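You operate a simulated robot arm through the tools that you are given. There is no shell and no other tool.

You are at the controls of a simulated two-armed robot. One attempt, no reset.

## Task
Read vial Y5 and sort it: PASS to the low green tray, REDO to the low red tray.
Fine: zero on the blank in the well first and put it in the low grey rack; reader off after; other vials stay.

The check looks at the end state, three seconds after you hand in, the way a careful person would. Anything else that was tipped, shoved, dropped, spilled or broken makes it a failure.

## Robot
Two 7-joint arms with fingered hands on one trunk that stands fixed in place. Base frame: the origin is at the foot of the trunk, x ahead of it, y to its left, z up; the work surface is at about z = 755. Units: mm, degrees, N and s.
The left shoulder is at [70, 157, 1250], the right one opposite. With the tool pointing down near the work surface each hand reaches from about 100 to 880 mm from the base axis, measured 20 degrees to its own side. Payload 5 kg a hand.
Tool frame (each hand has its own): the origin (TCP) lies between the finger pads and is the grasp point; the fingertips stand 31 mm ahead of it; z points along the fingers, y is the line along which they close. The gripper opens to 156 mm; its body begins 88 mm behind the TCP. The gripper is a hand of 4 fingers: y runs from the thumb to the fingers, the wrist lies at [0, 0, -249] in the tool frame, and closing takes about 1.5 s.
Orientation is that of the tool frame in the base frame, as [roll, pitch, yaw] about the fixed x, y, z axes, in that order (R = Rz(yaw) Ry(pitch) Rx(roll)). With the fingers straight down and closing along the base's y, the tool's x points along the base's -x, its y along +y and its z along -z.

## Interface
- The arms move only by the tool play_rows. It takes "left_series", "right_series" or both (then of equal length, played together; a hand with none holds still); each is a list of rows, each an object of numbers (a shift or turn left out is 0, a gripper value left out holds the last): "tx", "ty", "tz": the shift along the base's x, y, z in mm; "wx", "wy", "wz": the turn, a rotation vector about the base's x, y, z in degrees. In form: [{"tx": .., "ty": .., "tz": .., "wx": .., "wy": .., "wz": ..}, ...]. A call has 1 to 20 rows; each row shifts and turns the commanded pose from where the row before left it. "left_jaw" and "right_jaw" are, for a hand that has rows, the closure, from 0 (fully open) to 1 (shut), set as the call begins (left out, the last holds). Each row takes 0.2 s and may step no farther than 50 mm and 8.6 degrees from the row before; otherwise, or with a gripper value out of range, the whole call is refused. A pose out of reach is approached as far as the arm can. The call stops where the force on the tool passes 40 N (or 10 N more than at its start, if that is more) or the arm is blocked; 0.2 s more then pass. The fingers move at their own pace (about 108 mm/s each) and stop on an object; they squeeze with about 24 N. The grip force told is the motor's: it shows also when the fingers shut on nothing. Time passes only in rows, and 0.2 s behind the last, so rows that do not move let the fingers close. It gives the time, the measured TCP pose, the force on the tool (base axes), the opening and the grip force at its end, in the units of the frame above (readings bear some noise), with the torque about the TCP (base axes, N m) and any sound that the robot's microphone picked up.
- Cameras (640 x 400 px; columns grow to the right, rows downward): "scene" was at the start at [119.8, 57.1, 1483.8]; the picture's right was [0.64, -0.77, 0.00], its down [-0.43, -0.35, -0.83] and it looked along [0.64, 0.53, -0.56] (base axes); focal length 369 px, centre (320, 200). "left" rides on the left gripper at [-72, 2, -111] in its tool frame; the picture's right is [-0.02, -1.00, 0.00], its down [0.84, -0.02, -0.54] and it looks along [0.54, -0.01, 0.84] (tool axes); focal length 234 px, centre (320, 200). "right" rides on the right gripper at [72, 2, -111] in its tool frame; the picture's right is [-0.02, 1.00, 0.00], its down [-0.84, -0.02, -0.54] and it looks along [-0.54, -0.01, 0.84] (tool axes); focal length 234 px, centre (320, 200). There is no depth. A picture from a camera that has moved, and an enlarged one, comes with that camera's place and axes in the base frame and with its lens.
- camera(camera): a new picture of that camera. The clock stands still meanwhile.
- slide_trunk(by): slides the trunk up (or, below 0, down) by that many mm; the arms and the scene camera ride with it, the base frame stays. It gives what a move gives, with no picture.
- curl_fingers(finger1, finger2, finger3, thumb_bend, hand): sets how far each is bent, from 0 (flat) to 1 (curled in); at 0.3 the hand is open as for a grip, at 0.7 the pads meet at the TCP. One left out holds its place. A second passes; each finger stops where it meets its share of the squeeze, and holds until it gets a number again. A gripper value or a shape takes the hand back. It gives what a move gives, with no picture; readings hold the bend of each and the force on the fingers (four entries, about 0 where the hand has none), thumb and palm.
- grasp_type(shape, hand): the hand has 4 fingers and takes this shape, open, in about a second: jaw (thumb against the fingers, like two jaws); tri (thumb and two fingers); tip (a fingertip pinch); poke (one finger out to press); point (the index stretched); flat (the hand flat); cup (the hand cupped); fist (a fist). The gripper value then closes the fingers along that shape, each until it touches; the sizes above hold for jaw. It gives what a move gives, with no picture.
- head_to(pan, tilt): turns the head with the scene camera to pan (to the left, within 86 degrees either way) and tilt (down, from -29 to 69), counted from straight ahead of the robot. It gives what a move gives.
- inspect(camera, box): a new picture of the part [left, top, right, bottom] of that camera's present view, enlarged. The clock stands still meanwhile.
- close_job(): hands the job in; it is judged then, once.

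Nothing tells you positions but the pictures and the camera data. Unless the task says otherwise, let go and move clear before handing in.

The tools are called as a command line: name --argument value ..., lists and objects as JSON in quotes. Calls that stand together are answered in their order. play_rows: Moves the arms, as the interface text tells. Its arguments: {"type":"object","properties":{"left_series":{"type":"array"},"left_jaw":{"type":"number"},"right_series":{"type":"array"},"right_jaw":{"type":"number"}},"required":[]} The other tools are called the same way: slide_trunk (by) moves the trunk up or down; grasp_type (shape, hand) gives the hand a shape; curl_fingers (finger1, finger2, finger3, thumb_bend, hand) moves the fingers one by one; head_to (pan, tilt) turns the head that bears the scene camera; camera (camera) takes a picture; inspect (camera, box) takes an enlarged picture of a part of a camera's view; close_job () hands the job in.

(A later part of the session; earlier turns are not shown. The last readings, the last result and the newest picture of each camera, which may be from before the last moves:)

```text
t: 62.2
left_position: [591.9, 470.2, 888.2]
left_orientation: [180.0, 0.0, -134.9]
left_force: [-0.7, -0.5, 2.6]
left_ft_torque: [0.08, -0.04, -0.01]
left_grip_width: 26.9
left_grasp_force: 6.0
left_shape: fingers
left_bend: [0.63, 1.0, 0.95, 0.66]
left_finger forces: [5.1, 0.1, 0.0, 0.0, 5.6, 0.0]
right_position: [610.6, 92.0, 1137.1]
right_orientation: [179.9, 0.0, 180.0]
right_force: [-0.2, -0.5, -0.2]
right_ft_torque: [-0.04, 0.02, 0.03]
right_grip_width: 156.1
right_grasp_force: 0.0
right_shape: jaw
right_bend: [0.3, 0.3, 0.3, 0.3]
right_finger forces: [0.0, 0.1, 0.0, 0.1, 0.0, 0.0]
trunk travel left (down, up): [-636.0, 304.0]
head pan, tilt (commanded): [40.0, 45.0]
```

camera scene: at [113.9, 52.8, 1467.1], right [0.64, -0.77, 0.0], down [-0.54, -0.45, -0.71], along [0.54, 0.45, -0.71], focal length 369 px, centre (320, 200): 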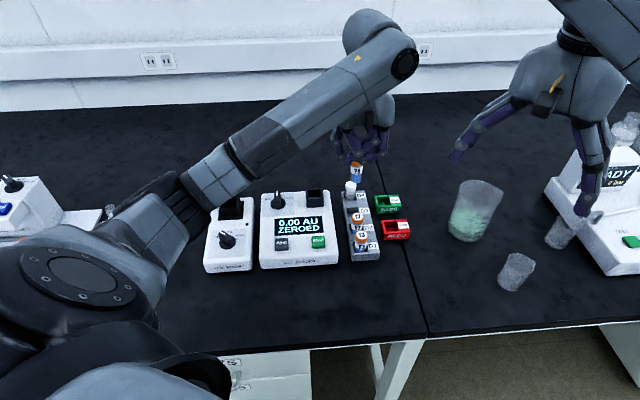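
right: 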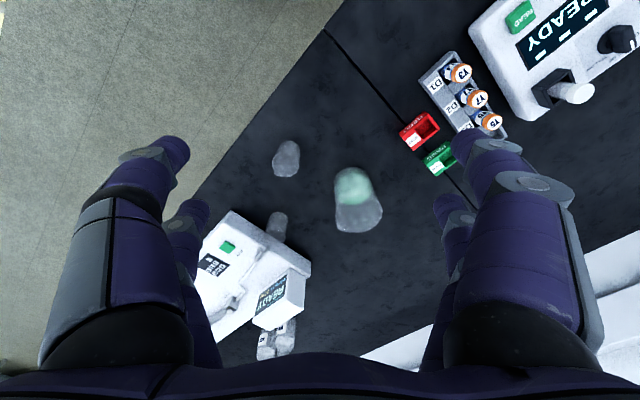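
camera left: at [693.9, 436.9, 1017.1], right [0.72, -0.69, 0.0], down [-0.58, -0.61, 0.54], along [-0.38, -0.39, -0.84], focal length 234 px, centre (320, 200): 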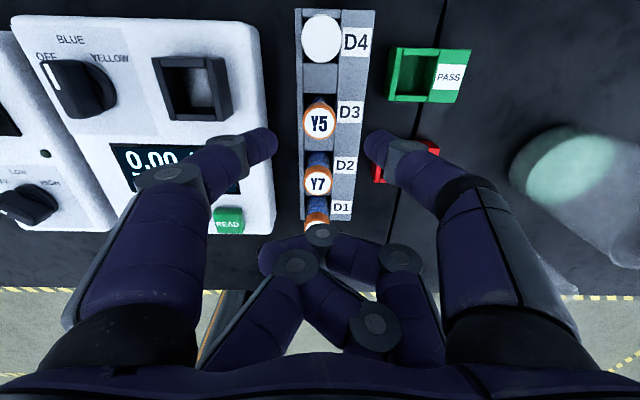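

Contact with the well floor (2.6 N). I'll release Y5 and check how it stands.

curl_fingers --hand "left" --finger1 0.55 --thumb_bend 0.56

inspect --camera "left" --box '[240, 70, 400, 190]'

play_rows --left_series '[{"tz": 8}, {"tz": 20}, {"tz": 30}, {"tz": 25}, {"tz": 0}]'

inspect --camera "scene" --box '[250, 140, 400, 280]'

camera --camera "left"

```text
t: 63.2
left_position: [591.5, 469.3, 888.5]
left_orientation: [179.9, 0.0, -135.0]
left_force: [-0.5, 0.0, 0.3]
left_ft_torque: [0.01, 0.02, -0.01]
left_grip_width: 58.3
left_grasp_force: 0.2
left_shape: fingers
left_bend: [0.55, 1.0, 0.95, 0.56]
left_finger forces: [0.1, 0.1, 0.0, 0.0, 0.0, 0.0]
right_position: [610.5, 92.3, 1137.0]
right_orientation: [-180.0, 0.1, 180.0]
right_force: [-0.4, -0.3, 0.0]
right_ft_torque: [-0.05, -0.02, 0.01]
right_grip_width: 156.0
right_grasp_force: 0.0
right_shape: jaw
right_bend: [0.3, 0.3, 0.3, 0.3]
right_finger forces: [0.1, 0.0, 0.1, 0.0, 0.1, 0.0]
trunk travel left (down, up): [-636.0, 304.0]
head pan, tilt (commanded): [40.0, 45.0]
```

```text
3.33 times, centred on (320, 130) of left
camera zoom: at [641.7, 521.8, 997.4], right [0.72, -0.69, 0.0], down [-0.58, -0.61, 0.54], along [-0.38, -0.39, -0.84], focal length 781 px, centre (320, 433)
```

zoom: 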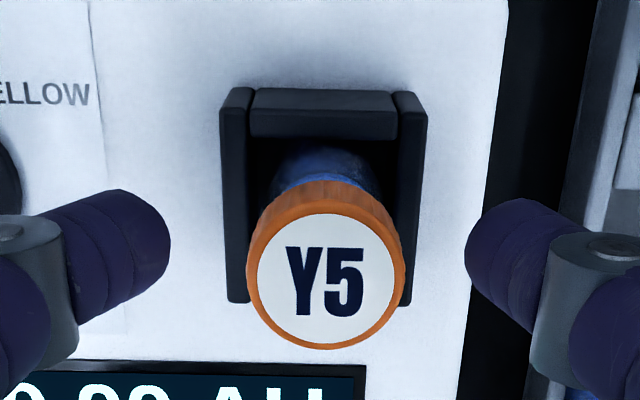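

```text
t: 64.4
left_position: [594.1, 471.1, 971.1]
left_orientation: [179.9, 0.0, -135.1]
left_force: [0.2, -0.1, -0.5]
left_ft_torque: [-0.03, 0.03, -0.03]
left_grip_width: 58.5
left_grasp_force: 0.0
left_shape: fingers
left_bend: [0.55, 1.0, 0.95, 0.56]
left_finger forces: [0.1, 0.0, 0.1, 0.0, 0.0, 0.0]
right_position: [610.4, 92.0, 1136.5]
right_orientation: [-179.9, 0.0, 180.0]
right_force: [-0.7, 0.2, 0.1]
right_ft_torque: [-0.01, 0.0, 0.05]
right_grip_width: 155.8
right_grasp_force: 0.2
right_shape: jaw
right_bend: [0.3, 0.3, 0.3, 0.3]
right_finger forces: [0.0, 0.1, 0.0, 0.0, 0.0, 0.0]
trunk travel left (down, up): [-636.0, 304.0]
head pan, tilt (commanded): [40.0, 45.0]
```

```text
2.86 times, centred on (325, 210) of scene
camera zoom: at [114.1, 52.9, 1467.1], right [0.64, -0.77, 0.0], down [-0.54, -0.45, -0.71], along [0.54, 0.45, -0.71], focal length 1054 px, centre (306, 171)
```

zoom: 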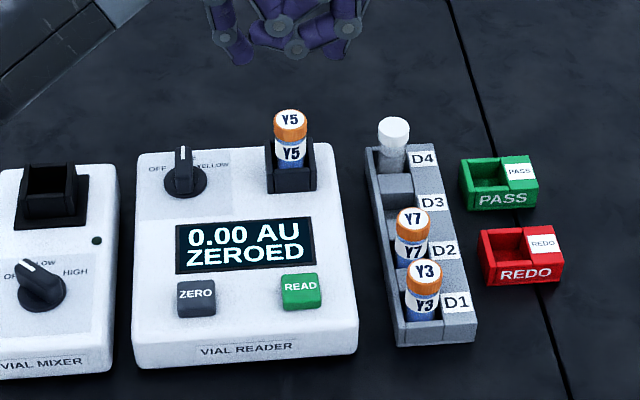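

```text
taken
camera left: at [643.4, 522.3, 1080.6], right [0.72, -0.69, 0.0], down [-0.58, -0.61, 0.55], along [-0.38, -0.39, -0.84], focal length 234 px, centre (320, 200)
```

left: 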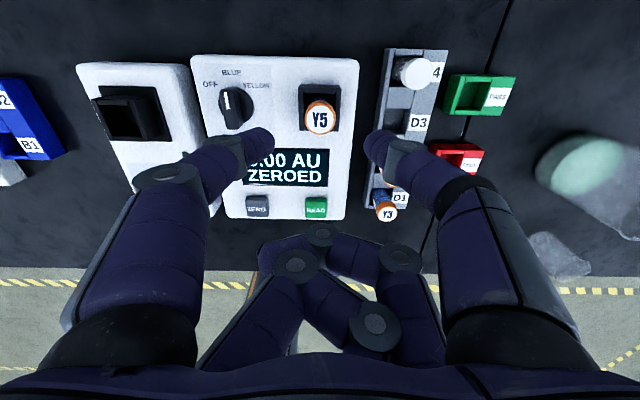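

Y5 stands in the well, the blank in D4, the others untouched. Now I'll close the pinch into a poker and go over the green READ key.

curl_fingers --hand "left" --finger1 0.73 --thumb_bend 0.73

play_rows --left_series '[{"tx": -33, "ty": -31}, {"tx": -33, "ty": -31}, {"tx": -33, "ty": -32}, {"tz": -30}, {"tz": -30}, {"tz": 0}, {"tz": 0}]'

camera --camera "left"

inspect --camera "left" --box '[260, 80, 380, 180]'

```text
t: 65.4
left_position: [592.6, 470.7, 971.0]
left_orientation: [-180.0, 0.0, -135.0]
left_force: [0.9, -0.6, 0.6]
left_ft_torque: [0.0, -0.01, 0.03]
left_grip_width: 0.1
left_grasp_force: 0.1
left_shape: fingers
left_bend: [0.72, 1.0, 0.95, 0.72]
left_finger forces: [0.1, 0.0, 0.1, 0.0, 0.0, 0.0]
right_position: [609.6, 91.7, 1137.6]
right_orientation: [-180.0, 0.0, -180.0]
right_force: [0.3, -0.2, 0.2]
right_ft_torque: [0.01, -0.01, -0.01]
right_grip_width: 155.9
right_grasp_force: 0.0
right_shape: jaw
right_bend: [0.3, 0.3, 0.3, 0.3]
right_finger forces: [0.0, 0.0, 0.1, 0.0, 0.0, 0.1]
trunk travel left (down, up): [-636.0, 304.0]
head pan, tilt (commanded): [40.0, 45.0]
```

```text
t: 67.0
left_position: [492.3, 376.2, 911.9]
left_orientation: [179.9, 0.0, -135.1]
left_force: [0.1, 0.3, 0.6]
left_ft_torque: [0.01, 0.02, -0.02]
left_grip_width: 0.1
left_grasp_force: 0.0
left_shape: fingers
left_bend: [0.72, 1.0, 0.95, 0.72]
left_finger forces: [0.0, 0.1, 0.0, 0.0, 0.1, 0.0]
right_position: [610.5, 90.9, 1136.4]
right_orientation: [180.0, 0.0, 180.0]
right_force: [-0.6, 0.3, -0.3]
right_ft_torque: [0.02, 0.01, -0.01]
right_grip_width: 155.8
right_grasp_force: 0.1
right_shape: jaw
right_bend: [0.3, 0.3, 0.3, 0.3]
right_finger forces: [0.0, 0.1, 0.0, 0.1, 0.0, 0.0]
trunk travel left (down, up): [-636.0, 304.0]
head pan, tilt (commanded): [40.0, 45.0]
```

```text
taken
camera left: at [542.5, 429.0, 1020.8], right [0.72, -0.69, 0.0], down [-0.58, -0.61, 0.55], along [-0.38, -0.39, -0.84], focal length 234 px, centre (320, 200)
```

left: 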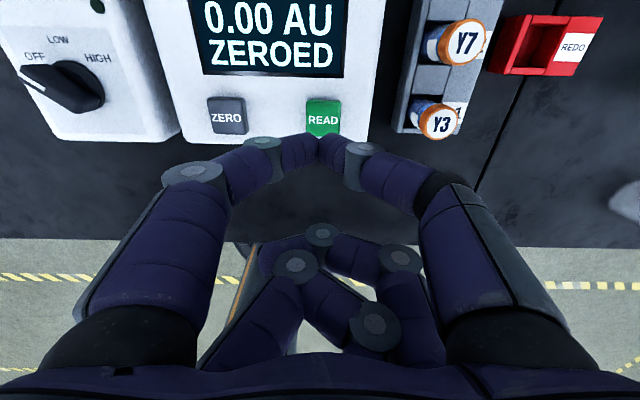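

```text
4.00 times, centred on (320, 130) of left
camera zoom: at [542.5, 429.0, 1020.8], right [0.72, -0.69, 0.0], down [-0.58, -0.61, 0.55], along [-0.38, -0.39, -0.84], focal length 937 px, centre (320, 480)
```

zoom: 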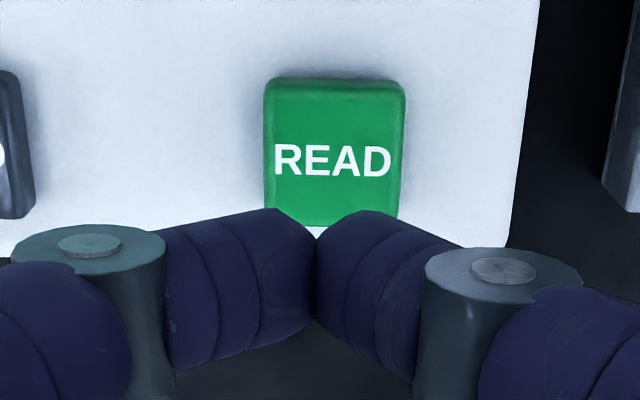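

READ lies under the tips. Descending to just above it, then pressing in small steps.

play_rows --left_series '[{"tx": 1, "ty": -1, "tz": -15}, {"tz": -17}, {"tz": -13}, {"tz": -8}, {"tz": -4}, {"tz": -3}, {"tz": -2}, {"tz": 0}]'

inspect --camera "left" --box '[250, 80, 390, 180]'

```text
t: 68.8
left_position: [492.9, 375.3, 849.4]
left_orientation: [-180.0, 0.0, -135.1]
left_force: [0.3, 0.1, 0.3]
left_ft_torque: [0.0, -0.01, 0.0]
left_grip_width: 0.3
left_grasp_force: 0.0
left_shape: fingers
left_bend: [0.72, 1.0, 0.95, 0.72]
left_finger forces: [0.1, 0.0, 0.0, 0.0, 0.1, 0.1]
right_position: [609.6, 90.7, 1136.7]
right_orientation: [180.0, 0.0, 179.9]
right_force: [-0.3, 0.2, 0.3]
right_ft_torque: [-0.02, 0.04, -0.01]
right_grip_width: 155.9
right_grasp_force: 0.0
right_shape: jaw
right_bend: [0.3, 0.3, 0.3, 0.3]
right_finger forces: [0.0, 0.0, 0.0, 0.0, 0.0, 0.0]
trunk travel left (down, up): [-636.0, 304.0]
head pan, tilt (commanded): [40.0, 45.0]
```

```text
4.00 times, centred on (320, 130) of left
camera zoom: at [543.5, 427.4, 958.4], right [0.72, -0.69, 0.0], down [-0.58, -0.61, 0.54], along [-0.38, -0.39, -0.84], focal length 937 px, centre (320, 480)
```

zoom: 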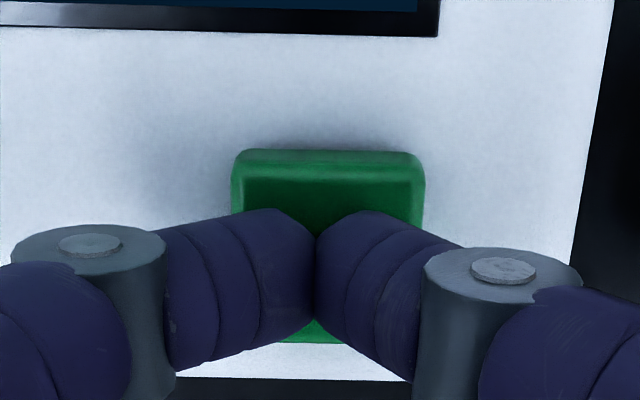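

play_rows --left_series '[{"tz": -2}, {"tz": -2}, {"tz": -1.5}, {"tz": -1.5}, {"tz": 0}]'

```text
t: 70.0
left_position: [492.7, 374.1, 842.6]
left_orientation: [-179.9, 0.1, -135.0]
left_force: [0.2, 0.9, 7.1]
left_ft_torque: [0.12, -0.09, -0.03]
left_grip_width: 0.3
left_grasp_force: 0.1
left_shape: fingers
left_bend: [0.72, 1.0, 0.95, 0.72]
left_finger forces: [0.1, 0.1, 0.1, 0.0, 0.0, 0.1]
right_position: [610.7, 90.0, 1136.9]
right_orientation: [179.9, -0.1, 179.9]
right_force: [0.6, 0.1, -0.5]
right_ft_torque: [0.01, 0.03, 0.01]
right_grip_width: 155.7
right_grasp_force: 0.0
right_shape: jaw
right_bend: [0.3, 0.3, 0.3, 0.3]
right_finger forces: [0.0, 0.1, 0.1, 0.0, 0.0, 0.0]
trunk travel left (down, up): [-636.0, 304.0]
head pan, tilt (commanded): [40.0, 45.0]
heard: click
```

A click was heard on READ. I'll lift off and read the display.

play_rows --left_series '[{"tz": 5}, {"tz": 15}, {"tz": 30}, {"tz": 40}, {"tz": 40}, {"tz": 0}]'

inspect --camera "left" --box '[180, 0, 440, 150]'

inspect --camera "scene" --box '[250, 170, 420, 280]'

```text
t: 71.4
left_position: [493.9, 376.0, 972.2]
left_orientation: [-179.9, 0.0, -135.0]
left_force: [-0.1, 0.6, 0.6]
left_ft_torque: [0.02, 0.0, 0.0]
left_grip_width: 0.2
left_grasp_force: 0.1
left_shape: fingers
left_bend: [0.72, 1.0, 0.95, 0.72]
left_finger forces: [0.0, 0.1, 0.1, 0.0, 0.0, 0.0]
right_position: [609.7, 90.2, 1137.6]
right_orientation: [-180.0, 0.0, 179.9]
right_force: [1.0, -0.3, -0.1]
right_ft_torque: [-0.01, 0.01, 0.01]
right_grip_width: 156.0
right_grasp_force: 0.0
right_shape: jaw
right_bend: [0.3, 0.3, 0.3, 0.3]
right_finger forces: [0.0, 0.0, 0.1, 0.1, 0.1, 0.0]
trunk travel left (down, up): [-636.0, 304.0]
head pan, tilt (commanded): [40.0, 45.0]
```

```text
2.46 times, centred on (310, 75) of left
camera zoom: at [544.6, 427.1, 1082.5], right [0.72, -0.69, 0.0], down [-0.58, -0.61, 0.55], along [-0.38, -0.39, -0.84], focal length 576 px, centre (345, 508)
```

zoom: 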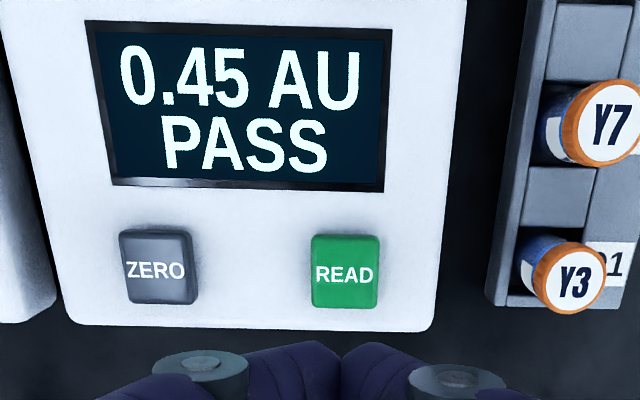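

```text
3.64 times, centred on (335, 225) of scene
camera zoom: at [114.0, 52.9, 1467.1], right [0.64, -0.77, 0.0], down [-0.54, -0.45, -0.71], along [0.54, 0.45, -0.71], focal length 1341 px, centre (266, 109)
```

zoom: 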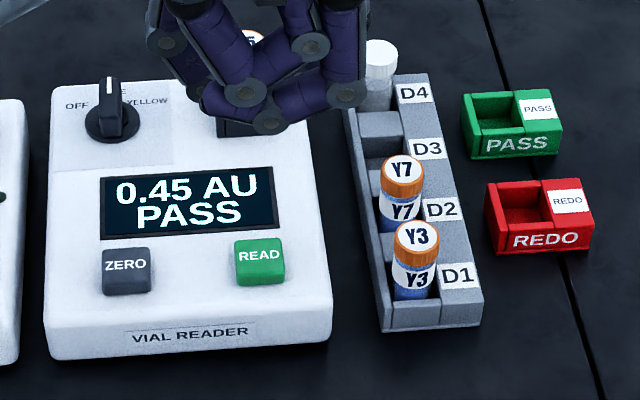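

Display: "0.45 AU PASS" — Y5 goes to the green tray. I'll open the pinch and return over Y5 in the well.

play_rows --left_series '[{"tx": 32.5, "ty": 30.5}, {"tx": 32.5, "ty": 30.5}, {"tx": 32.5, "ty": 30.3}, {"tz": 0}]'

curl_fingers --hand "left" --finger1 0.55 --thumb_bend 0.55

inspect --camera "left" --box '[240, 70, 400, 190]'

inspect --camera "left" --box '[420, 50, 540, 190]'

```text
t: 72.4
left_position: [589.4, 463.8, 973.5]
left_orientation: [180.0, 0.0, -135.1]
left_force: [-0.8, 0.5, 0.4]
left_ft_torque: [-0.01, -0.03, 0.0]
left_grip_width: 0.3
left_grasp_force: 0.1
left_shape: fingers
left_bend: [0.72, 1.0, 0.95, 0.72]
left_finger forces: [0.1, 0.0, 0.1, 0.1, 0.0, 0.1]
right_position: [609.9, 92.0, 1137.7]
right_orientation: [179.9, 0.0, 180.0]
right_force: [0.5, -0.3, -0.4]
right_ft_torque: [-0.03, 0.0, 0.01]
right_grip_width: 155.9
right_grasp_force: 0.1
right_shape: jaw
right_bend: [0.3, 0.3, 0.3, 0.3]
right_finger forces: [0.0, 0.0, 0.0, 0.0, 0.1, 0.1]
trunk travel left (down, up): [-636.0, 304.0]
head pan, tilt (commanded): [40.0, 45.0]
```

```text
t: 73.4
left_position: [589.2, 463.6, 973.3]
left_orientation: [180.0, 0.1, -135.0]
left_force: [0.5, -0.3, -0.6]
left_ft_torque: [0.0, 0.05, -0.04]
left_grip_width: 60.3
left_grasp_force: 0.0
left_shape: fingers
left_bend: [0.55, 1.0, 0.95, 0.55]
left_finger forces: [0.0, 0.0, 0.0, 0.0, 0.0, 0.0]
right_position: [611.0, 91.7, 1136.4]
right_orientation: [179.9, 0.0, -180.0]
right_force: [0.4, 0.0, -0.5]
right_ft_torque: [-0.06, -0.02, -0.01]
right_grip_width: 155.8
right_grasp_force: 0.1
right_shape: jaw
right_bend: [0.3, 0.3, 0.3, 0.3]
right_finger forces: [0.0, 0.0, 0.1, 0.0, 0.0, 0.0]
trunk travel left (down, up): [-636.0, 304.0]
head pan, tilt (commanded): [40.0, 45.0]
```

```text
3.33 times, centred on (320, 130) of left
camera zoom: at [639.9, 516.2, 1082.7], right [0.72, -0.69, 0.0], down [-0.58, -0.61, 0.54], along [-0.38, -0.39, -0.84], focal length 781 px, centre (320, 433)
```

zoom: 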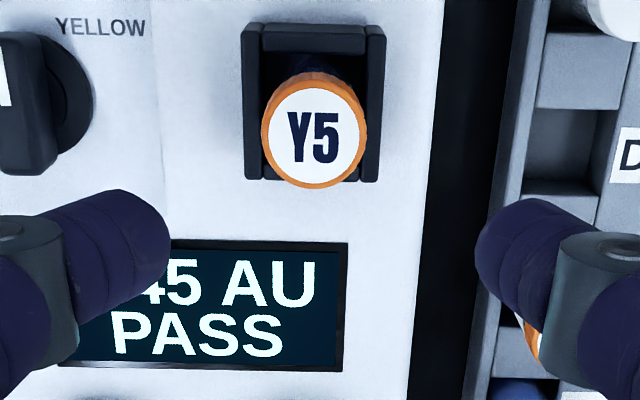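

```text
2.86 times, centred on (480, 120) of left
camera zoom: at [639.9, 516.2, 1082.7], right [0.72, -0.69, 0.0], down [-0.58, -0.61, 0.54], along [-0.38, -0.39, -0.84], focal length 669 px, centre (-137, 429)
```

zoom: 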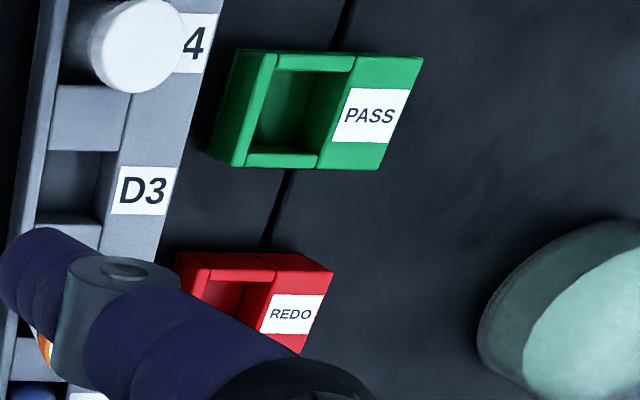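

Measured Y5's cap at about (608, 485); I need a ~6 mm shift before descending. The PASS tray's pocket is near (742, 363) with its rim at z≈780.

play_rows --left_series '[{"tx": 2.2, "ty": 5.3, "tz": -15}, {"tz": -20}, {"tz": -20}, {"tz": -10}, {"tz": 0}, {"tz": 0}]'

inspect --camera "left" --box '[240, 70, 400, 190]'

```text
t: 74.8
left_position: [594.0, 471.4, 906.2]
left_orientation: [179.9, -0.1, -135.0]
left_force: [-0.4, 0.4, -0.3]
left_ft_torque: [-0.01, 0.01, -0.03]
left_grip_width: 60.1
left_grasp_force: 0.1
left_shape: fingers
left_bend: [0.55, 1.0, 0.95, 0.55]
left_finger forces: [0.0, 0.1, 0.0, 0.0, 0.0, 0.0]
right_position: [611.1, 90.9, 1136.4]
right_orientation: [180.0, 0.0, -180.0]
right_force: [-0.3, -0.2, 0.3]
right_ft_torque: [-0.02, 0.01, -0.02]
right_grip_width: 156.0
right_grasp_force: 0.1
right_shape: jaw
right_bend: [0.3, 0.3, 0.3, 0.3]
right_finger forces: [0.0, 0.0, 0.1, 0.1, 0.0, 0.0]
trunk travel left (down, up): [-636.0, 304.0]
head pan, tilt (commanded): [40.0, 45.0]
```

```text
3.33 times, centred on (320, 130) of left
camera zoom: at [643.3, 522.2, 1015.7], right [0.72, -0.69, 0.0], down [-0.58, -0.61, 0.55], along [-0.38, -0.39, -0.84], focal length 781 px, centre (320, 433)
```

zoom: 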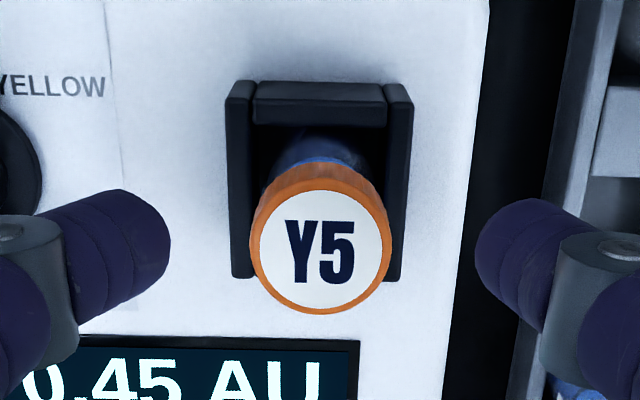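

play_rows --left_series '[{"tx": -1.4, "ty": -1.4, "tz": -6}, {"tz": -7}, {"tz": -4}, {"tz": 0}, {"tz": 0}]'

inspect --camera "left" --box '[240, 70, 400, 190]'

```text
t: 76.0
left_position: [592.3, 469.4, 889.0]
left_orientation: [-179.9, 0.0, -135.0]
left_force: [-0.8, 0.0, 0.2]
left_ft_torque: [0.03, -0.03, 0.01]
left_grip_width: 60.5
left_grasp_force: 0.0
left_shape: fingers
left_bend: [0.55, 1.0, 0.95, 0.55]
left_finger forces: [0.0, 0.0, 0.1, 0.1, 0.0, 0.1]
right_position: [610.6, 92.0, 1138.3]
right_orientation: [180.0, 0.0, 179.9]
right_force: [0.0, 0.2, 0.0]
right_ft_torque: [0.0, 0.01, 0.0]
right_grip_width: 155.7
right_grasp_force: 0.0
right_shape: jaw
right_bend: [0.3, 0.3, 0.3, 0.3]
right_finger forces: [0.0, 0.0, 0.1, 0.0, 0.0, 0.0]
trunk travel left (down, up): [-636.0, 304.0]
head pan, tilt (commanded): [40.0, 45.0]
```

```text
3.33 times, centred on (320, 130) of left
camera zoom: at [642.4, 521.5, 998.6], right [0.72, -0.69, 0.0], down [-0.58, -0.61, 0.55], along [-0.38, -0.39, -0.84], focal length 781 px, centre (320, 433)
```

zoom: 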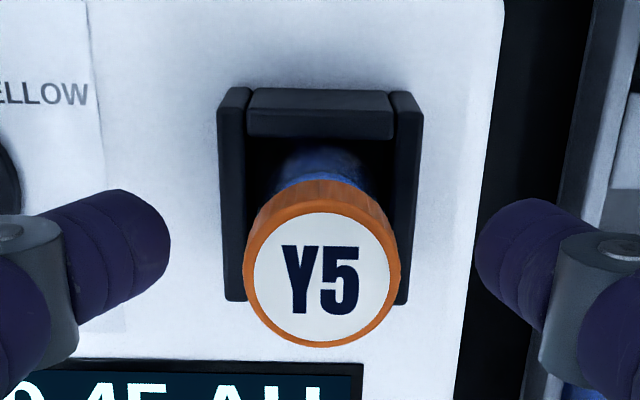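

Centred on Y5. Closing in two stages.

curl_fingers --hand "left" --finger1 0.635 --thumb_bend 0.63

curl_fingers --hand "left" --finger1 0.69 --thumb_bend 0.68

inspect --camera "left" --box '[240, 70, 400, 190]'

```text
t: 77.0
left_position: [593.3, 469.6, 889.7]
left_orientation: [180.0, 0.0, -135.0]
left_force: [-0.5, -1.1, -0.6]
left_ft_torque: [0.0, 0.02, 0.01]
left_grip_width: 31.2
left_grasp_force: 0.2
left_shape: fingers
left_bend: [0.63, 1.0, 0.95, 0.63]
left_finger forces: [0.1, 0.0, 0.0, 0.0, 0.1, 0.0]
right_position: [609.1, 91.3, 1136.7]
right_orientation: [-179.9, 0.0, -180.0]
right_force: [-0.6, -0.5, 0.9]
right_ft_torque: [0.02, 0.02, 0.01]
right_grip_width: 156.1
right_grasp_force: 0.0
right_shape: jaw
right_bend: [0.3, 0.3, 0.3, 0.3]
right_finger forces: [0.1, 0.0, 0.0, 0.0, 0.0, 0.1]
trunk travel left (down, up): [-636.0, 304.0]
head pan, tilt (commanded): [40.0, 45.0]
```

```text
t: 78.0
left_position: [592.7, 468.6, 889.2]
left_orientation: [-179.9, 0.0, -135.0]
left_force: [0.3, 0.7, 0.2]
left_ft_torque: [-0.01, -0.03, 0.03]
left_grip_width: 26.9
left_grasp_force: 5.1
left_shape: fingers
left_bend: [0.63, 1.0, 0.95, 0.66]
left_finger forces: [5.0, 0.0, 0.0, 0.0, 5.1, 0.1]
right_position: [610.3, 91.0, 1137.7]
right_orientation: [179.9, 0.1, -180.0]
right_force: [0.3, 0.9, -0.1]
right_ft_torque: [0.01, 0.0, 0.01]
right_grip_width: 155.9
right_grasp_force: 0.0
right_shape: jaw
right_bend: [0.3, 0.3, 0.3, 0.3]
right_finger forces: [0.0, 0.0, 0.0, 0.0, 0.0, 0.1]
trunk travel left (down, up): [-636.0, 304.0]
head pan, tilt (commanded): [40.0, 45.0]
```

```text
3.33 times, centred on (320, 130) of left
camera zoom: at [642.4, 521.5, 998.7], right [0.72, -0.69, 0.0], down [-0.58, -0.61, 0.55], along [-0.38, -0.39, -0.84], focal length 781 px, centre (320, 433)
```

zoom: 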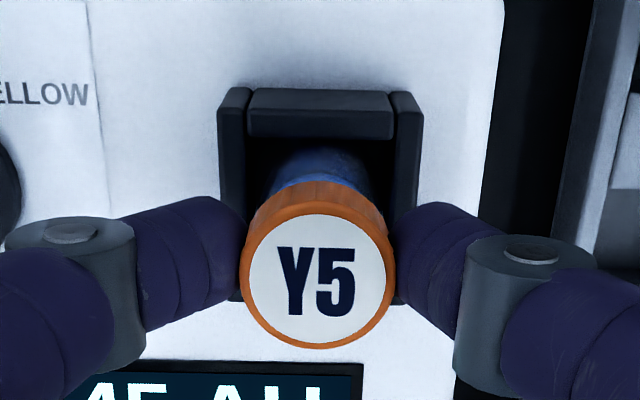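

Gripped well. Lifting Y5 out of the well.

play_rows --left_series '[{"tz": 5}, {"tz": 10}, {"tz": 15}, {"tz": 20}, {"tz": 20}, {"tz": 15}, {"tz": 0}]'

inspect --camera "left" --box '[240, 40, 400, 190]'

inspect --camera "scene" --box '[270, 120, 390, 230]'

```text
t: 79.6
left_position: [592.3, 469.4, 974.4]
left_orientation: [-180.0, 0.0, -135.0]
left_force: [0.0, 0.1, -1.2]
left_ft_torque: [-0.02, -0.01, -0.01]
left_grip_width: 26.8
left_grasp_force: 5.1
left_shape: fingers
left_bend: [0.63, 1.0, 0.95, 0.66]
left_finger forces: [5.0, 0.0, 0.1, 0.1, 5.1, 0.1]
right_position: [610.1, 92.8, 1137.0]
right_orientation: [180.0, -0.1, -180.0]
right_force: [-0.3, 0.1, 0.0]
right_ft_torque: [-0.02, -0.03, -0.04]
right_grip_width: 156.0
right_grasp_force: 0.0
right_shape: jaw
right_bend: [0.3, 0.3, 0.3, 0.3]
right_finger forces: [0.0, 0.0, 0.0, 0.0, 0.0, 0.0]
trunk travel left (down, up): [-636.0, 304.0]
head pan, tilt (commanded): [40.0, 45.0]
```

```text
2.67 times, centred on (320, 115) of left
camera zoom: at [642.5, 520.8, 1084.2], right [0.72, -0.69, 0.0], down [-0.58, -0.61, 0.55], along [-0.38, -0.39, -0.84], focal length 624 px, centre (320, 427)
```

zoom: 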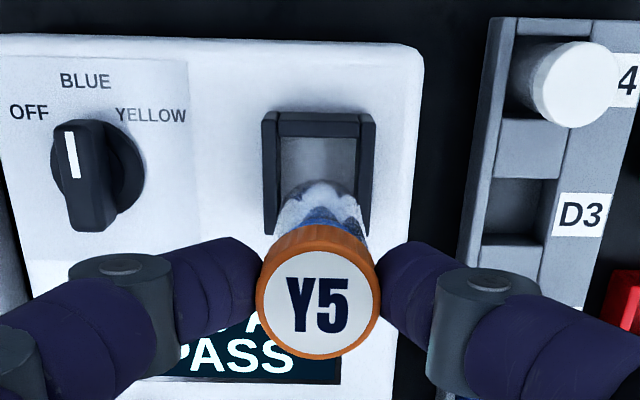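

```text
3.64 times, centred on (330, 175) of scene
camera zoom: at [114.1, 52.8, 1467.1], right [0.64, -0.77, 0.0], down [-0.54, -0.45, -0.71], along [0.54, 0.45, -0.71], focal length 1341 px, centre (284, 291)
```

zoom: 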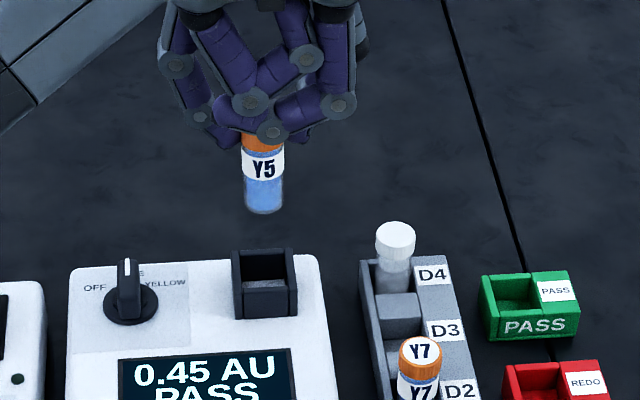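

Y5 hangs upright. I'll carry it over to the green PASS tray at this height.

play_rows --left_series '[{"tx": 17, "ty": -15}, {"tx": 27, "ty": -24.5}, {"tx": 30, "ty": -27}, {"tx": 30, "ty": -27}, {"tx": 20, "ty": -18}, {"tx": 11.6, "ty": -10}, {"tz": 0}, {"tz": 0}]'

camera --camera "left"

inspect --camera "left" --box '[240, 40, 400, 190]'

inspect --camera "scene" --box '[330, 130, 450, 250]'

```text
t: 81.4
left_position: [727.1, 347.4, 974.1]
left_orientation: [180.0, 0.0, -135.0]
left_force: [0.3, 0.8, -1.1]
left_ft_torque: [0.01, 0.01, 0.01]
left_grip_width: 27.1
left_grasp_force: 5.0
left_shape: fingers
left_bend: [0.63, 1.0, 0.95, 0.66]
left_finger forces: [5.1, 0.0, 0.1, 0.0, 5.1, 0.0]
right_position: [610.0, 91.4, 1136.5]
right_orientation: [-180.0, 0.0, -180.0]
right_force: [-0.4, -0.2, -0.6]
right_ft_torque: [-0.02, -0.03, -0.03]
right_grip_width: 156.1
right_grasp_force: 0.1
right_shape: jaw
right_bend: [0.3, 0.3, 0.3, 0.3]
right_finger forces: [0.1, 0.0, 0.0, 0.0, 0.0, 0.0]
trunk travel left (down, up): [-636.0, 304.0]
head pan, tilt (commanded): [40.0, 45.0]
```

```text
taken
camera left: at [778.1, 400.5, 1084.0], right [0.72, -0.69, 0.0], down [-0.58, -0.61, 0.54], along [-0.38, -0.39, -0.84], focal length 234 px, centre (320, 200)
```

left: 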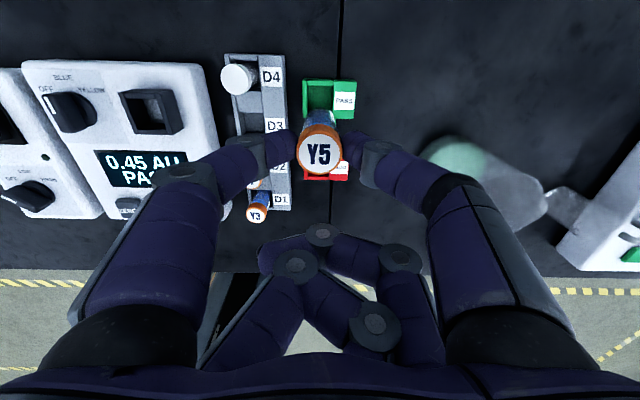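

```text
2.67 times, centred on (320, 115) of left
camera zoom: at [778.1, 400.5, 1084.0], right [0.72, -0.69, 0.0], down [-0.58, -0.61, 0.54], along [-0.38, -0.39, -0.84], focal length 624 px, centre (320, 427)
```

zoom: 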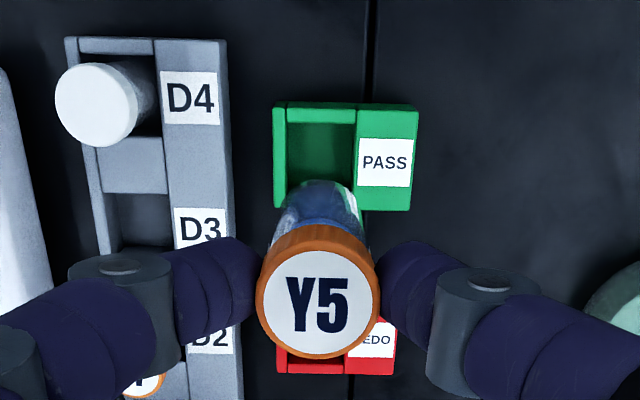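

```text
3.33 times, centred on (390, 190) of scene
camera zoom: at [113.9, 52.5, 1467.1], right [0.64, -0.77, 0.0], down [-0.54, -0.45, -0.71], along [0.54, 0.45, -0.71], focal length 1229 px, centre (87, 233)
```

zoom: 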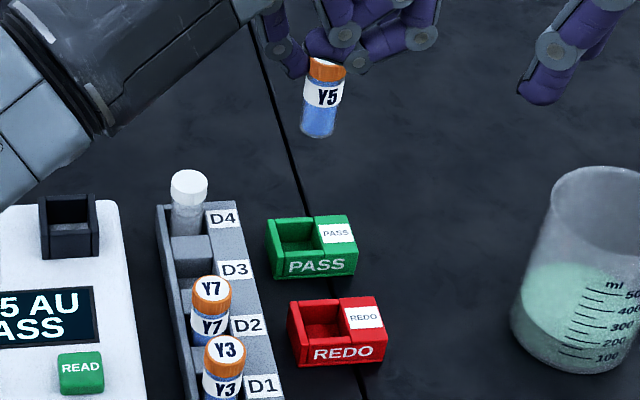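

The vial is over the PASS pocket, about 1.5 mm too far back. I'll correct and lower until the bottom is just above the rim.

play_rows --left_series '[{"tx": -1.2, "ty": -1, "tz": -20}, {"tz": -25}, {"tz": -25}, {"tz": -18}, {"tz": -10}, {"tz": 0}, {"tz": 0}]'

inspect --camera "left" --box '[270, 60, 370, 150]'

inspect --camera "scene" --box '[350, 170, 420, 230]'

```text
t: 83.0
left_position: [725.1, 348.3, 874.7]
left_orientation: [-179.9, 0.0, -135.0]
left_force: [0.2, -0.7, -1.2]
left_ft_torque: [0.01, 0.03, 0.0]
left_grip_width: 27.1
left_grasp_force: 5.2
left_shape: fingers
left_bend: [0.63, 1.0, 0.95, 0.66]
left_finger forces: [5.1, 0.1, 0.0, 0.0, 5.1, 0.0]
right_position: [610.1, 90.9, 1136.4]
right_orientation: [180.0, 0.1, -180.0]
right_force: [-0.3, 0.1, 1.0]
right_ft_torque: [0.03, -0.01, -0.01]
right_grip_width: 156.0
right_grasp_force: 0.0
right_shape: jaw
right_bend: [0.3, 0.3, 0.3, 0.3]
right_finger forces: [0.0, 0.0, 0.0, 0.0, 0.0, 0.0]
trunk travel left (down, up): [-636.0, 304.0]
head pan, tilt (commanded): [40.0, 45.0]
```

```text
4.44 times, centred on (320, 105) of left
camera zoom: at [775.5, 400.0, 985.5], right [0.72, -0.69, 0.0], down [-0.58, -0.61, 0.55], along [-0.38, -0.39, -0.84], focal length 1041 px, centre (320, 622)
```

zoom: 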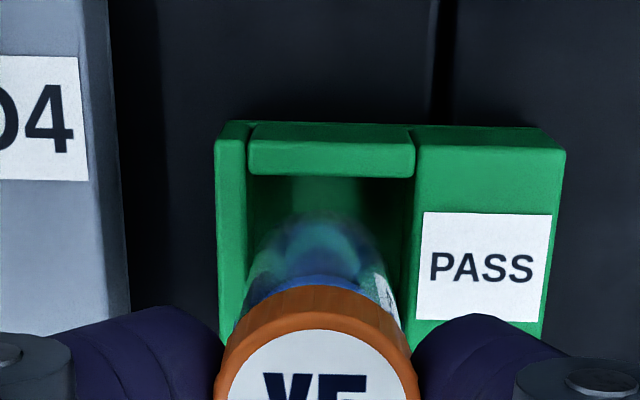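

```text
6.67 times, centred on (385, 200) of scene
camera zoom: at [113.9, 52.5, 1467.1], right [0.64, -0.77, 0.0], down [-0.54, -0.45, -0.71], along [0.54, 0.45, -0.71], focal length 2458 px, centre (-113, 200)
```

zoom: 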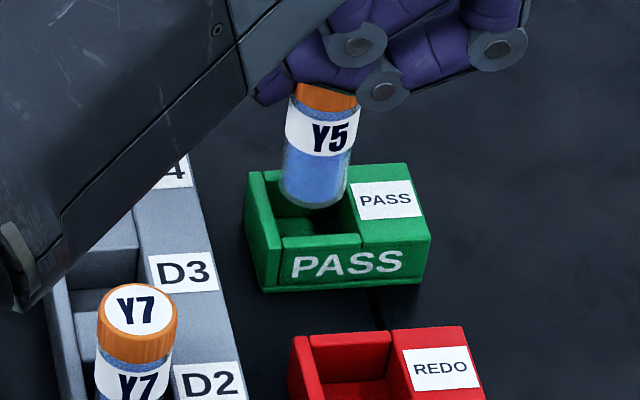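

Alignment is good within about 1 mm in both views. Lowering Y5 into the PASS pocket.

play_rows --left_series '[{"tx": 0.5, "ty": -0.5, "tz": -6}, {"tz": -7}, {"tz": -6}, {"tz": -5}, {"tz": -3}, {"tz": 0}]'

inspect --camera "scene" --box '[350, 170, 420, 230]'

inspect --camera "left" --box '[240, 60, 400, 190]'

```text
t: 84.4
left_position: [726.4, 346.9, 849.9]
left_orientation: [179.9, 0.1, -135.1]
left_force: [0.2, 0.4, -0.2]
left_ft_torque: [0.0, 0.0, -0.05]
left_grip_width: 27.0
left_grasp_force: 4.9
left_shape: fingers
left_bend: [0.63, 1.0, 0.95, 0.66]
left_finger forces: [5.0, 0.0, 0.1, 0.1, 5.1, 0.0]
right_position: [609.8, 91.4, 1136.5]
right_orientation: [-179.9, 0.0, 180.0]
right_force: [0.3, 0.6, 0.6]
right_ft_torque: [-0.01, -0.01, -0.04]
right_grip_width: 155.8
right_grasp_force: 0.2
right_shape: jaw
right_bend: [0.3, 0.3, 0.3, 0.3]
right_finger forces: [0.0, 0.0, 0.0, 0.0, 0.0, 0.0]
trunk travel left (down, up): [-636.0, 304.0]
head pan, tilt (commanded): [40.0, 45.0]
```

```text
6.67 times, centred on (385, 200) of scene
camera zoom: at [113.8, 52.7, 1467.1], right [0.64, -0.77, 0.0], down [-0.54, -0.45, -0.71], along [0.54, 0.45, -0.71], focal length 2458 px, centre (-113, 200)
```

zoom: 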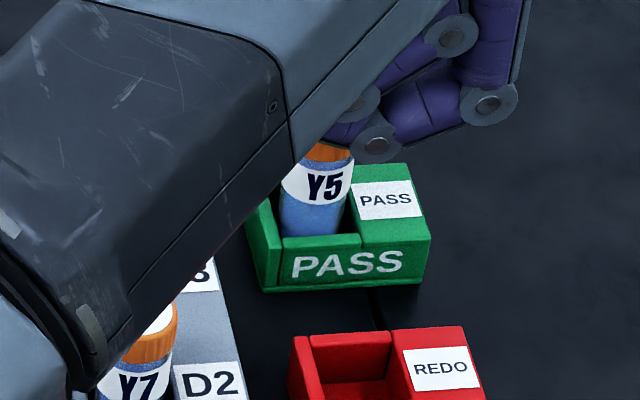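

```text
3.08 times, centred on (320, 125) of left
camera zoom: at [776.5, 399.2, 959.5], right [0.72, -0.69, 0.0], down [-0.58, -0.61, 0.54], along [-0.38, -0.39, -0.84], focal length 720 px, centre (320, 431)
```

zoom: 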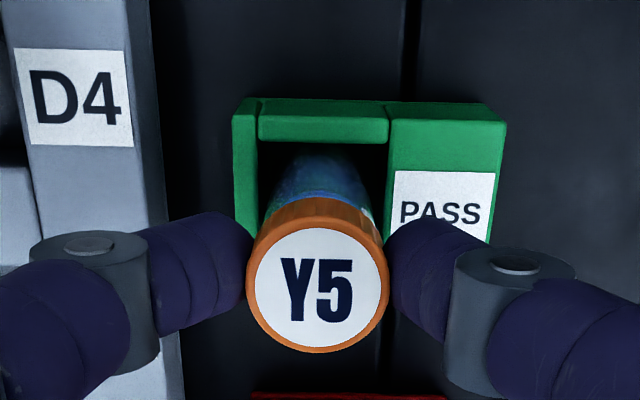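

Y5 is inside the pocket. Lowering in 1 mm steps to the floor.

play_rows --left_series '[{"tz": -1}, {"tz": -1}, {"tz": -1}, {"tz": -1}, {"tz": -1}, {"tz": 0}]'

```text
t: 85.8
left_position: [725.9, 346.5, 845.9]
left_orientation: [-180.0, 0.0, -135.0]
left_force: [0.2, 0.1, -0.3]
left_ft_torque: [0.03, 0.01, 0.01]
left_grip_width: 27.0
left_grasp_force: 5.1
left_shape: fingers
left_bend: [0.63, 1.0, 0.95, 0.66]
left_finger forces: [5.2, 0.0, 0.0, 0.0, 5.1, 0.0]
right_position: [611.2, 90.8, 1137.2]
right_orientation: [180.0, 0.0, 180.0]
right_force: [0.6, 0.5, -0.2]
right_ft_torque: [0.0, 0.04, -0.01]
right_grip_width: 156.0
right_grasp_force: 0.1
right_shape: jaw
right_bend: [0.3, 0.3, 0.3, 0.3]
right_finger forces: [0.1, 0.1, 0.0, 0.1, 0.0, 0.0]
trunk travel left (down, up): [-636.0, 304.0]
head pan, tilt (commanded): [40.0, 45.0]
```

play_rows --left_series '[{"tz": -1}, {"tz": -1}, {"tz": -1}, {"tz": 0}]'

```text
t: 86.8
left_position: [726.6, 346.7, 841.0]
left_orientation: [180.0, 0.0, -135.1]
left_force: [0.4, -0.9, 4.4]
left_ft_torque: [0.11, -0.11, 0.01]
left_grip_width: 26.6
left_grasp_force: 6.1
left_shape: fingers
left_bend: [0.64, 1.0, 0.95, 0.66]
left_finger forces: [6.0, 0.0, 0.0, 0.0, 6.3, 0.0]
right_position: [610.1, 91.1, 1137.3]
right_orientation: [-179.9, 0.0, -179.9]
right_force: [-0.6, 0.4, -0.1]
right_ft_torque: [0.01, -0.02, -0.01]
right_grip_width: 155.8
right_grasp_force: 0.1
right_shape: jaw
right_bend: [0.3, 0.3, 0.3, 0.3]
right_finger forces: [0.1, 0.0, 0.1, 0.1, 0.1, 0.0]
trunk travel left (down, up): [-636.0, 304.0]
head pan, tilt (commanded): [40.0, 45.0]
```

Seated (4.4 N from the floor). Releasing Y5 and rising.

curl_fingers --hand "left" --finger1 0.55 --thumb_bend 0.56

inspect --camera "left" --box '[240, 60, 400, 190]'

play_rows --left_series '[{"tz": 8}, {"tz": 20}, {"tz": 30}, {"tz": 40}, {"tz": 35}, {"tz": 0}]'

camera --camera "left"

inspect --camera "scene" --box '[250, 150, 430, 280]'

```text
t: 87.8
left_position: [724.5, 346.2, 840.8]
left_orientation: [179.9, 0.0, -135.0]
left_force: [0.2, 0.2, 0.7]
left_ft_torque: [-0.01, 0.0, 0.01]
left_grip_width: 58.4
left_grasp_force: 0.0
left_shape: fingers
left_bend: [0.55, 1.0, 0.95, 0.56]
left_finger forces: [0.0, 0.1, 0.0, 0.0, 0.0, 0.1]
right_position: [610.1, 91.5, 1136.9]
right_orientation: [179.9, 0.0, 179.9]
right_force: [0.5, -0.5, 0.4]
right_ft_torque: [-0.01, 0.0, 0.0]
right_grip_width: 155.9
right_grasp_force: 0.0
right_shape: jaw
right_bend: [0.3, 0.3, 0.3, 0.3]
right_finger forces: [0.1, 0.0, 0.1, 0.0, 0.0, 0.0]
trunk travel left (down, up): [-636.0, 304.0]
head pan, tilt (commanded): [40.0, 45.0]
```

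```text
3.08 times, centred on (320, 125) of left
camera zoom: at [776.3, 398.6, 950.8], right [0.72, -0.69, 0.0], down [-0.58, -0.61, 0.54], along [-0.38, -0.39, -0.84], focal length 720 px, centre (320, 431)
```

zoom: 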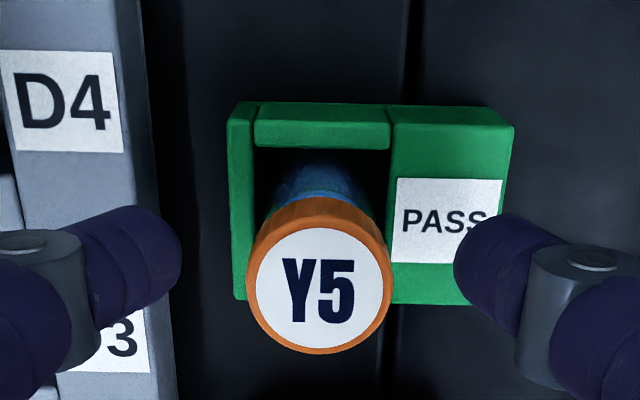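

```text
t: 89.2
left_position: [726.8, 351.4, 973.3]
left_orientation: [179.9, 0.0, -135.0]
left_force: [-0.2, 0.8, 0.5]
left_ft_torque: [-0.03, 0.0, -0.01]
left_grip_width: 58.6
left_grasp_force: 0.1
left_shape: fingers
left_bend: [0.55, 1.0, 0.95, 0.56]
left_finger forces: [0.0, 0.1, 0.0, 0.0, 0.0, 0.1]
right_position: [610.1, 92.9, 1137.7]
right_orientation: [-179.9, 0.0, -180.0]
right_force: [0.5, 0.8, 0.4]
right_ft_torque: [0.02, -0.01, -0.01]
right_grip_width: 155.8
right_grasp_force: 0.0
right_shape: jaw
right_bend: [0.3, 0.3, 0.3, 0.3]
right_finger forces: [0.0, 0.1, 0.0, 0.0, 0.0, 0.1]
trunk travel left (down, up): [-636.0, 304.0]
head pan, tilt (commanded): [40.0, 45.0]
```

```text
taken
camera left: at [776.4, 402.6, 1082.7], right [0.72, -0.69, 0.0], down [-0.58, -0.61, 0.55], along [-0.38, -0.4, -0.84], focal length 234 px, centre (320, 200)
```

left: 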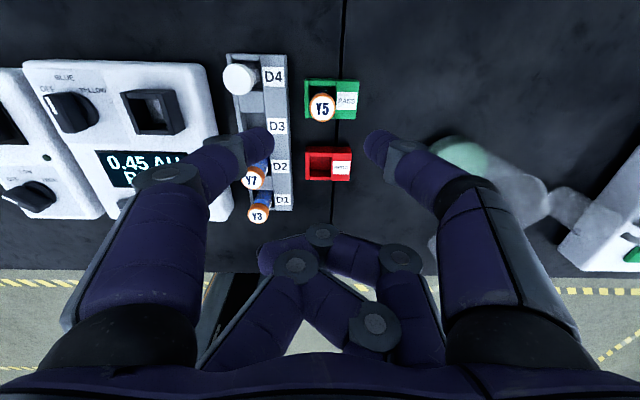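

```text
3.08 times, centred on (340, 215) of scene
camera zoom: at [114.1, 54.3, 1467.0], right [0.64, -0.77, 0.0], down [-0.54, -0.46, -0.71], along [0.54, 0.45, -0.71], focal length 1135 px, centre (258, 154)
```

zoom: 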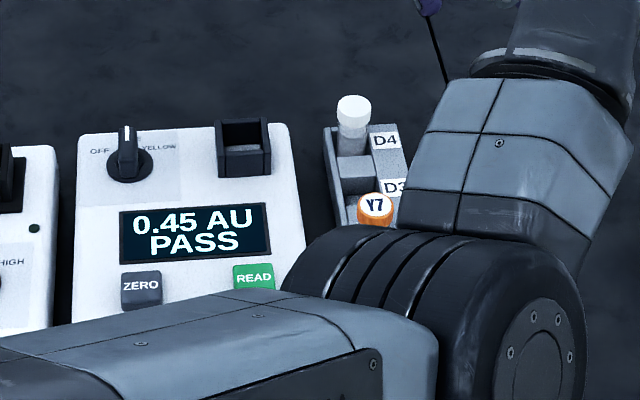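

Y5 stands in the green tray. The arm's elbow seems to have swung into the scene view while rising, so I'll look at the whole scene before moving on.

camera --camera "scene"

camera --camera "right"

inspect --camera "left" --box '[200, 40, 380, 240]'

```text
taken
camera scene: at [114.1, 54.3, 1467.0], right [0.64, -0.77, 0.0], down [-0.54, -0.46, -0.71], along [0.54, 0.45, -0.71], focal length 369 px, centre (320, 200)
```

scene: 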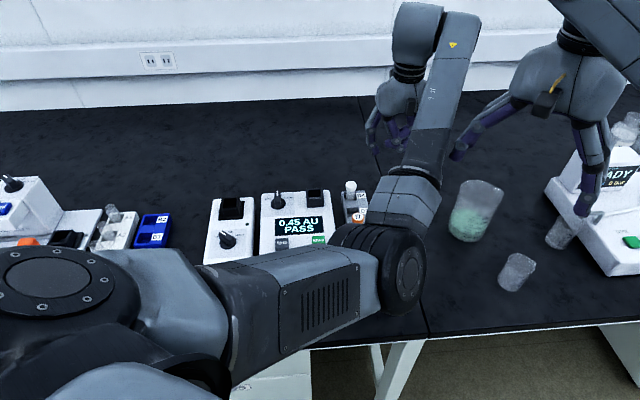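

```text
taken
camera right: at [537.5, 94.0, 1247.5], right [0.02, 1.0, 0.0], down [0.84, -0.02, 0.54], along [0.54, -0.01, -0.84], focal length 234 px, centre (320, 200)
```

right: 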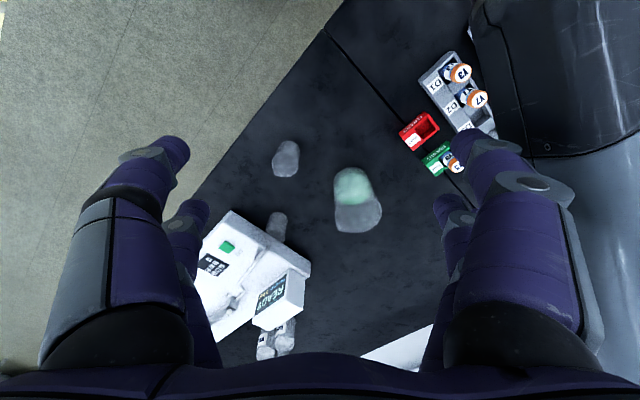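

```text
2.00 times, centred on (290, 140) of left
camera zoom: at [776.4, 402.6, 1082.7], right [0.72, -0.69, 0.0], down [-0.58, -0.61, 0.55], along [-0.38, -0.4, -0.84], focal length 468 px, centre (380, 320)
```

zoom: 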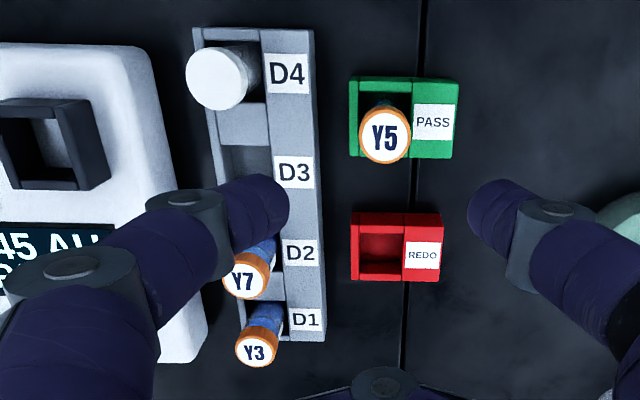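

The elbow swung inward but stays high above the bench, and nothing on the bench was disturbed. To give it room, I'll first move the right hand away to the right at its present height.

play_rows --right_series '[{"ty": -20}, {"ty": -35}, {"ty": -35}, {"ty": -35}, {"ty": -20}, {"ty": 0}]'

camera --camera "scene"

```text
t: 90.6
left_position: [726.7, 349.8, 975.0]
left_orientation: [-179.9, 0.0, -135.1]
left_force: [0.1, -0.6, -0.1]
left_ft_torque: [-0.01, -0.03, 0.0]
left_grip_width: 58.9
left_grasp_force: 0.0
left_shape: fingers
left_bend: [0.55, 1.0, 0.95, 0.56]
left_finger forces: [0.0, 0.1, 0.0, 0.0, 0.0, 0.0]
right_position: [611.0, -53.0, 1137.8]
right_orientation: [-180.0, -0.1, 180.0]
right_force: [0.5, 0.7, -0.5]
right_ft_torque: [0.02, 0.0, 0.0]
right_grip_width: 156.1
right_grasp_force: 0.0
right_shape: jaw
right_bend: [0.3, 0.3, 0.3, 0.3]
right_finger forces: [0.0, 0.0, 0.1, 0.1, 0.1, 0.0]
trunk travel left (down, up): [-636.0, 304.0]
head pan, tilt (commanded): [40.0, 45.0]
```

```text
taken
camera scene: at [113.9, 53.0, 1467.1], right [0.64, -0.77, 0.0], down [-0.54, -0.45, -0.71], along [0.54, 0.45, -0.71], focal length 369 px, centre (320, 200)
```

scene: 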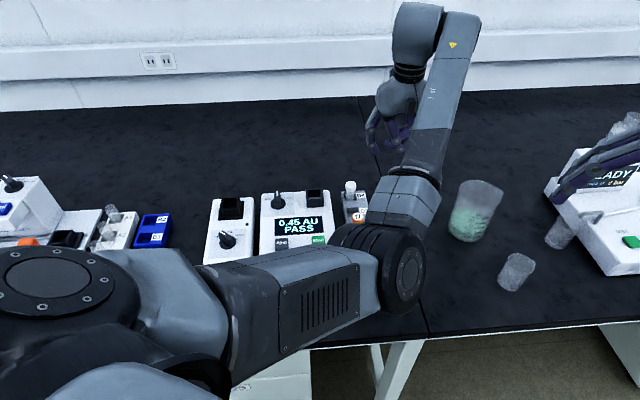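

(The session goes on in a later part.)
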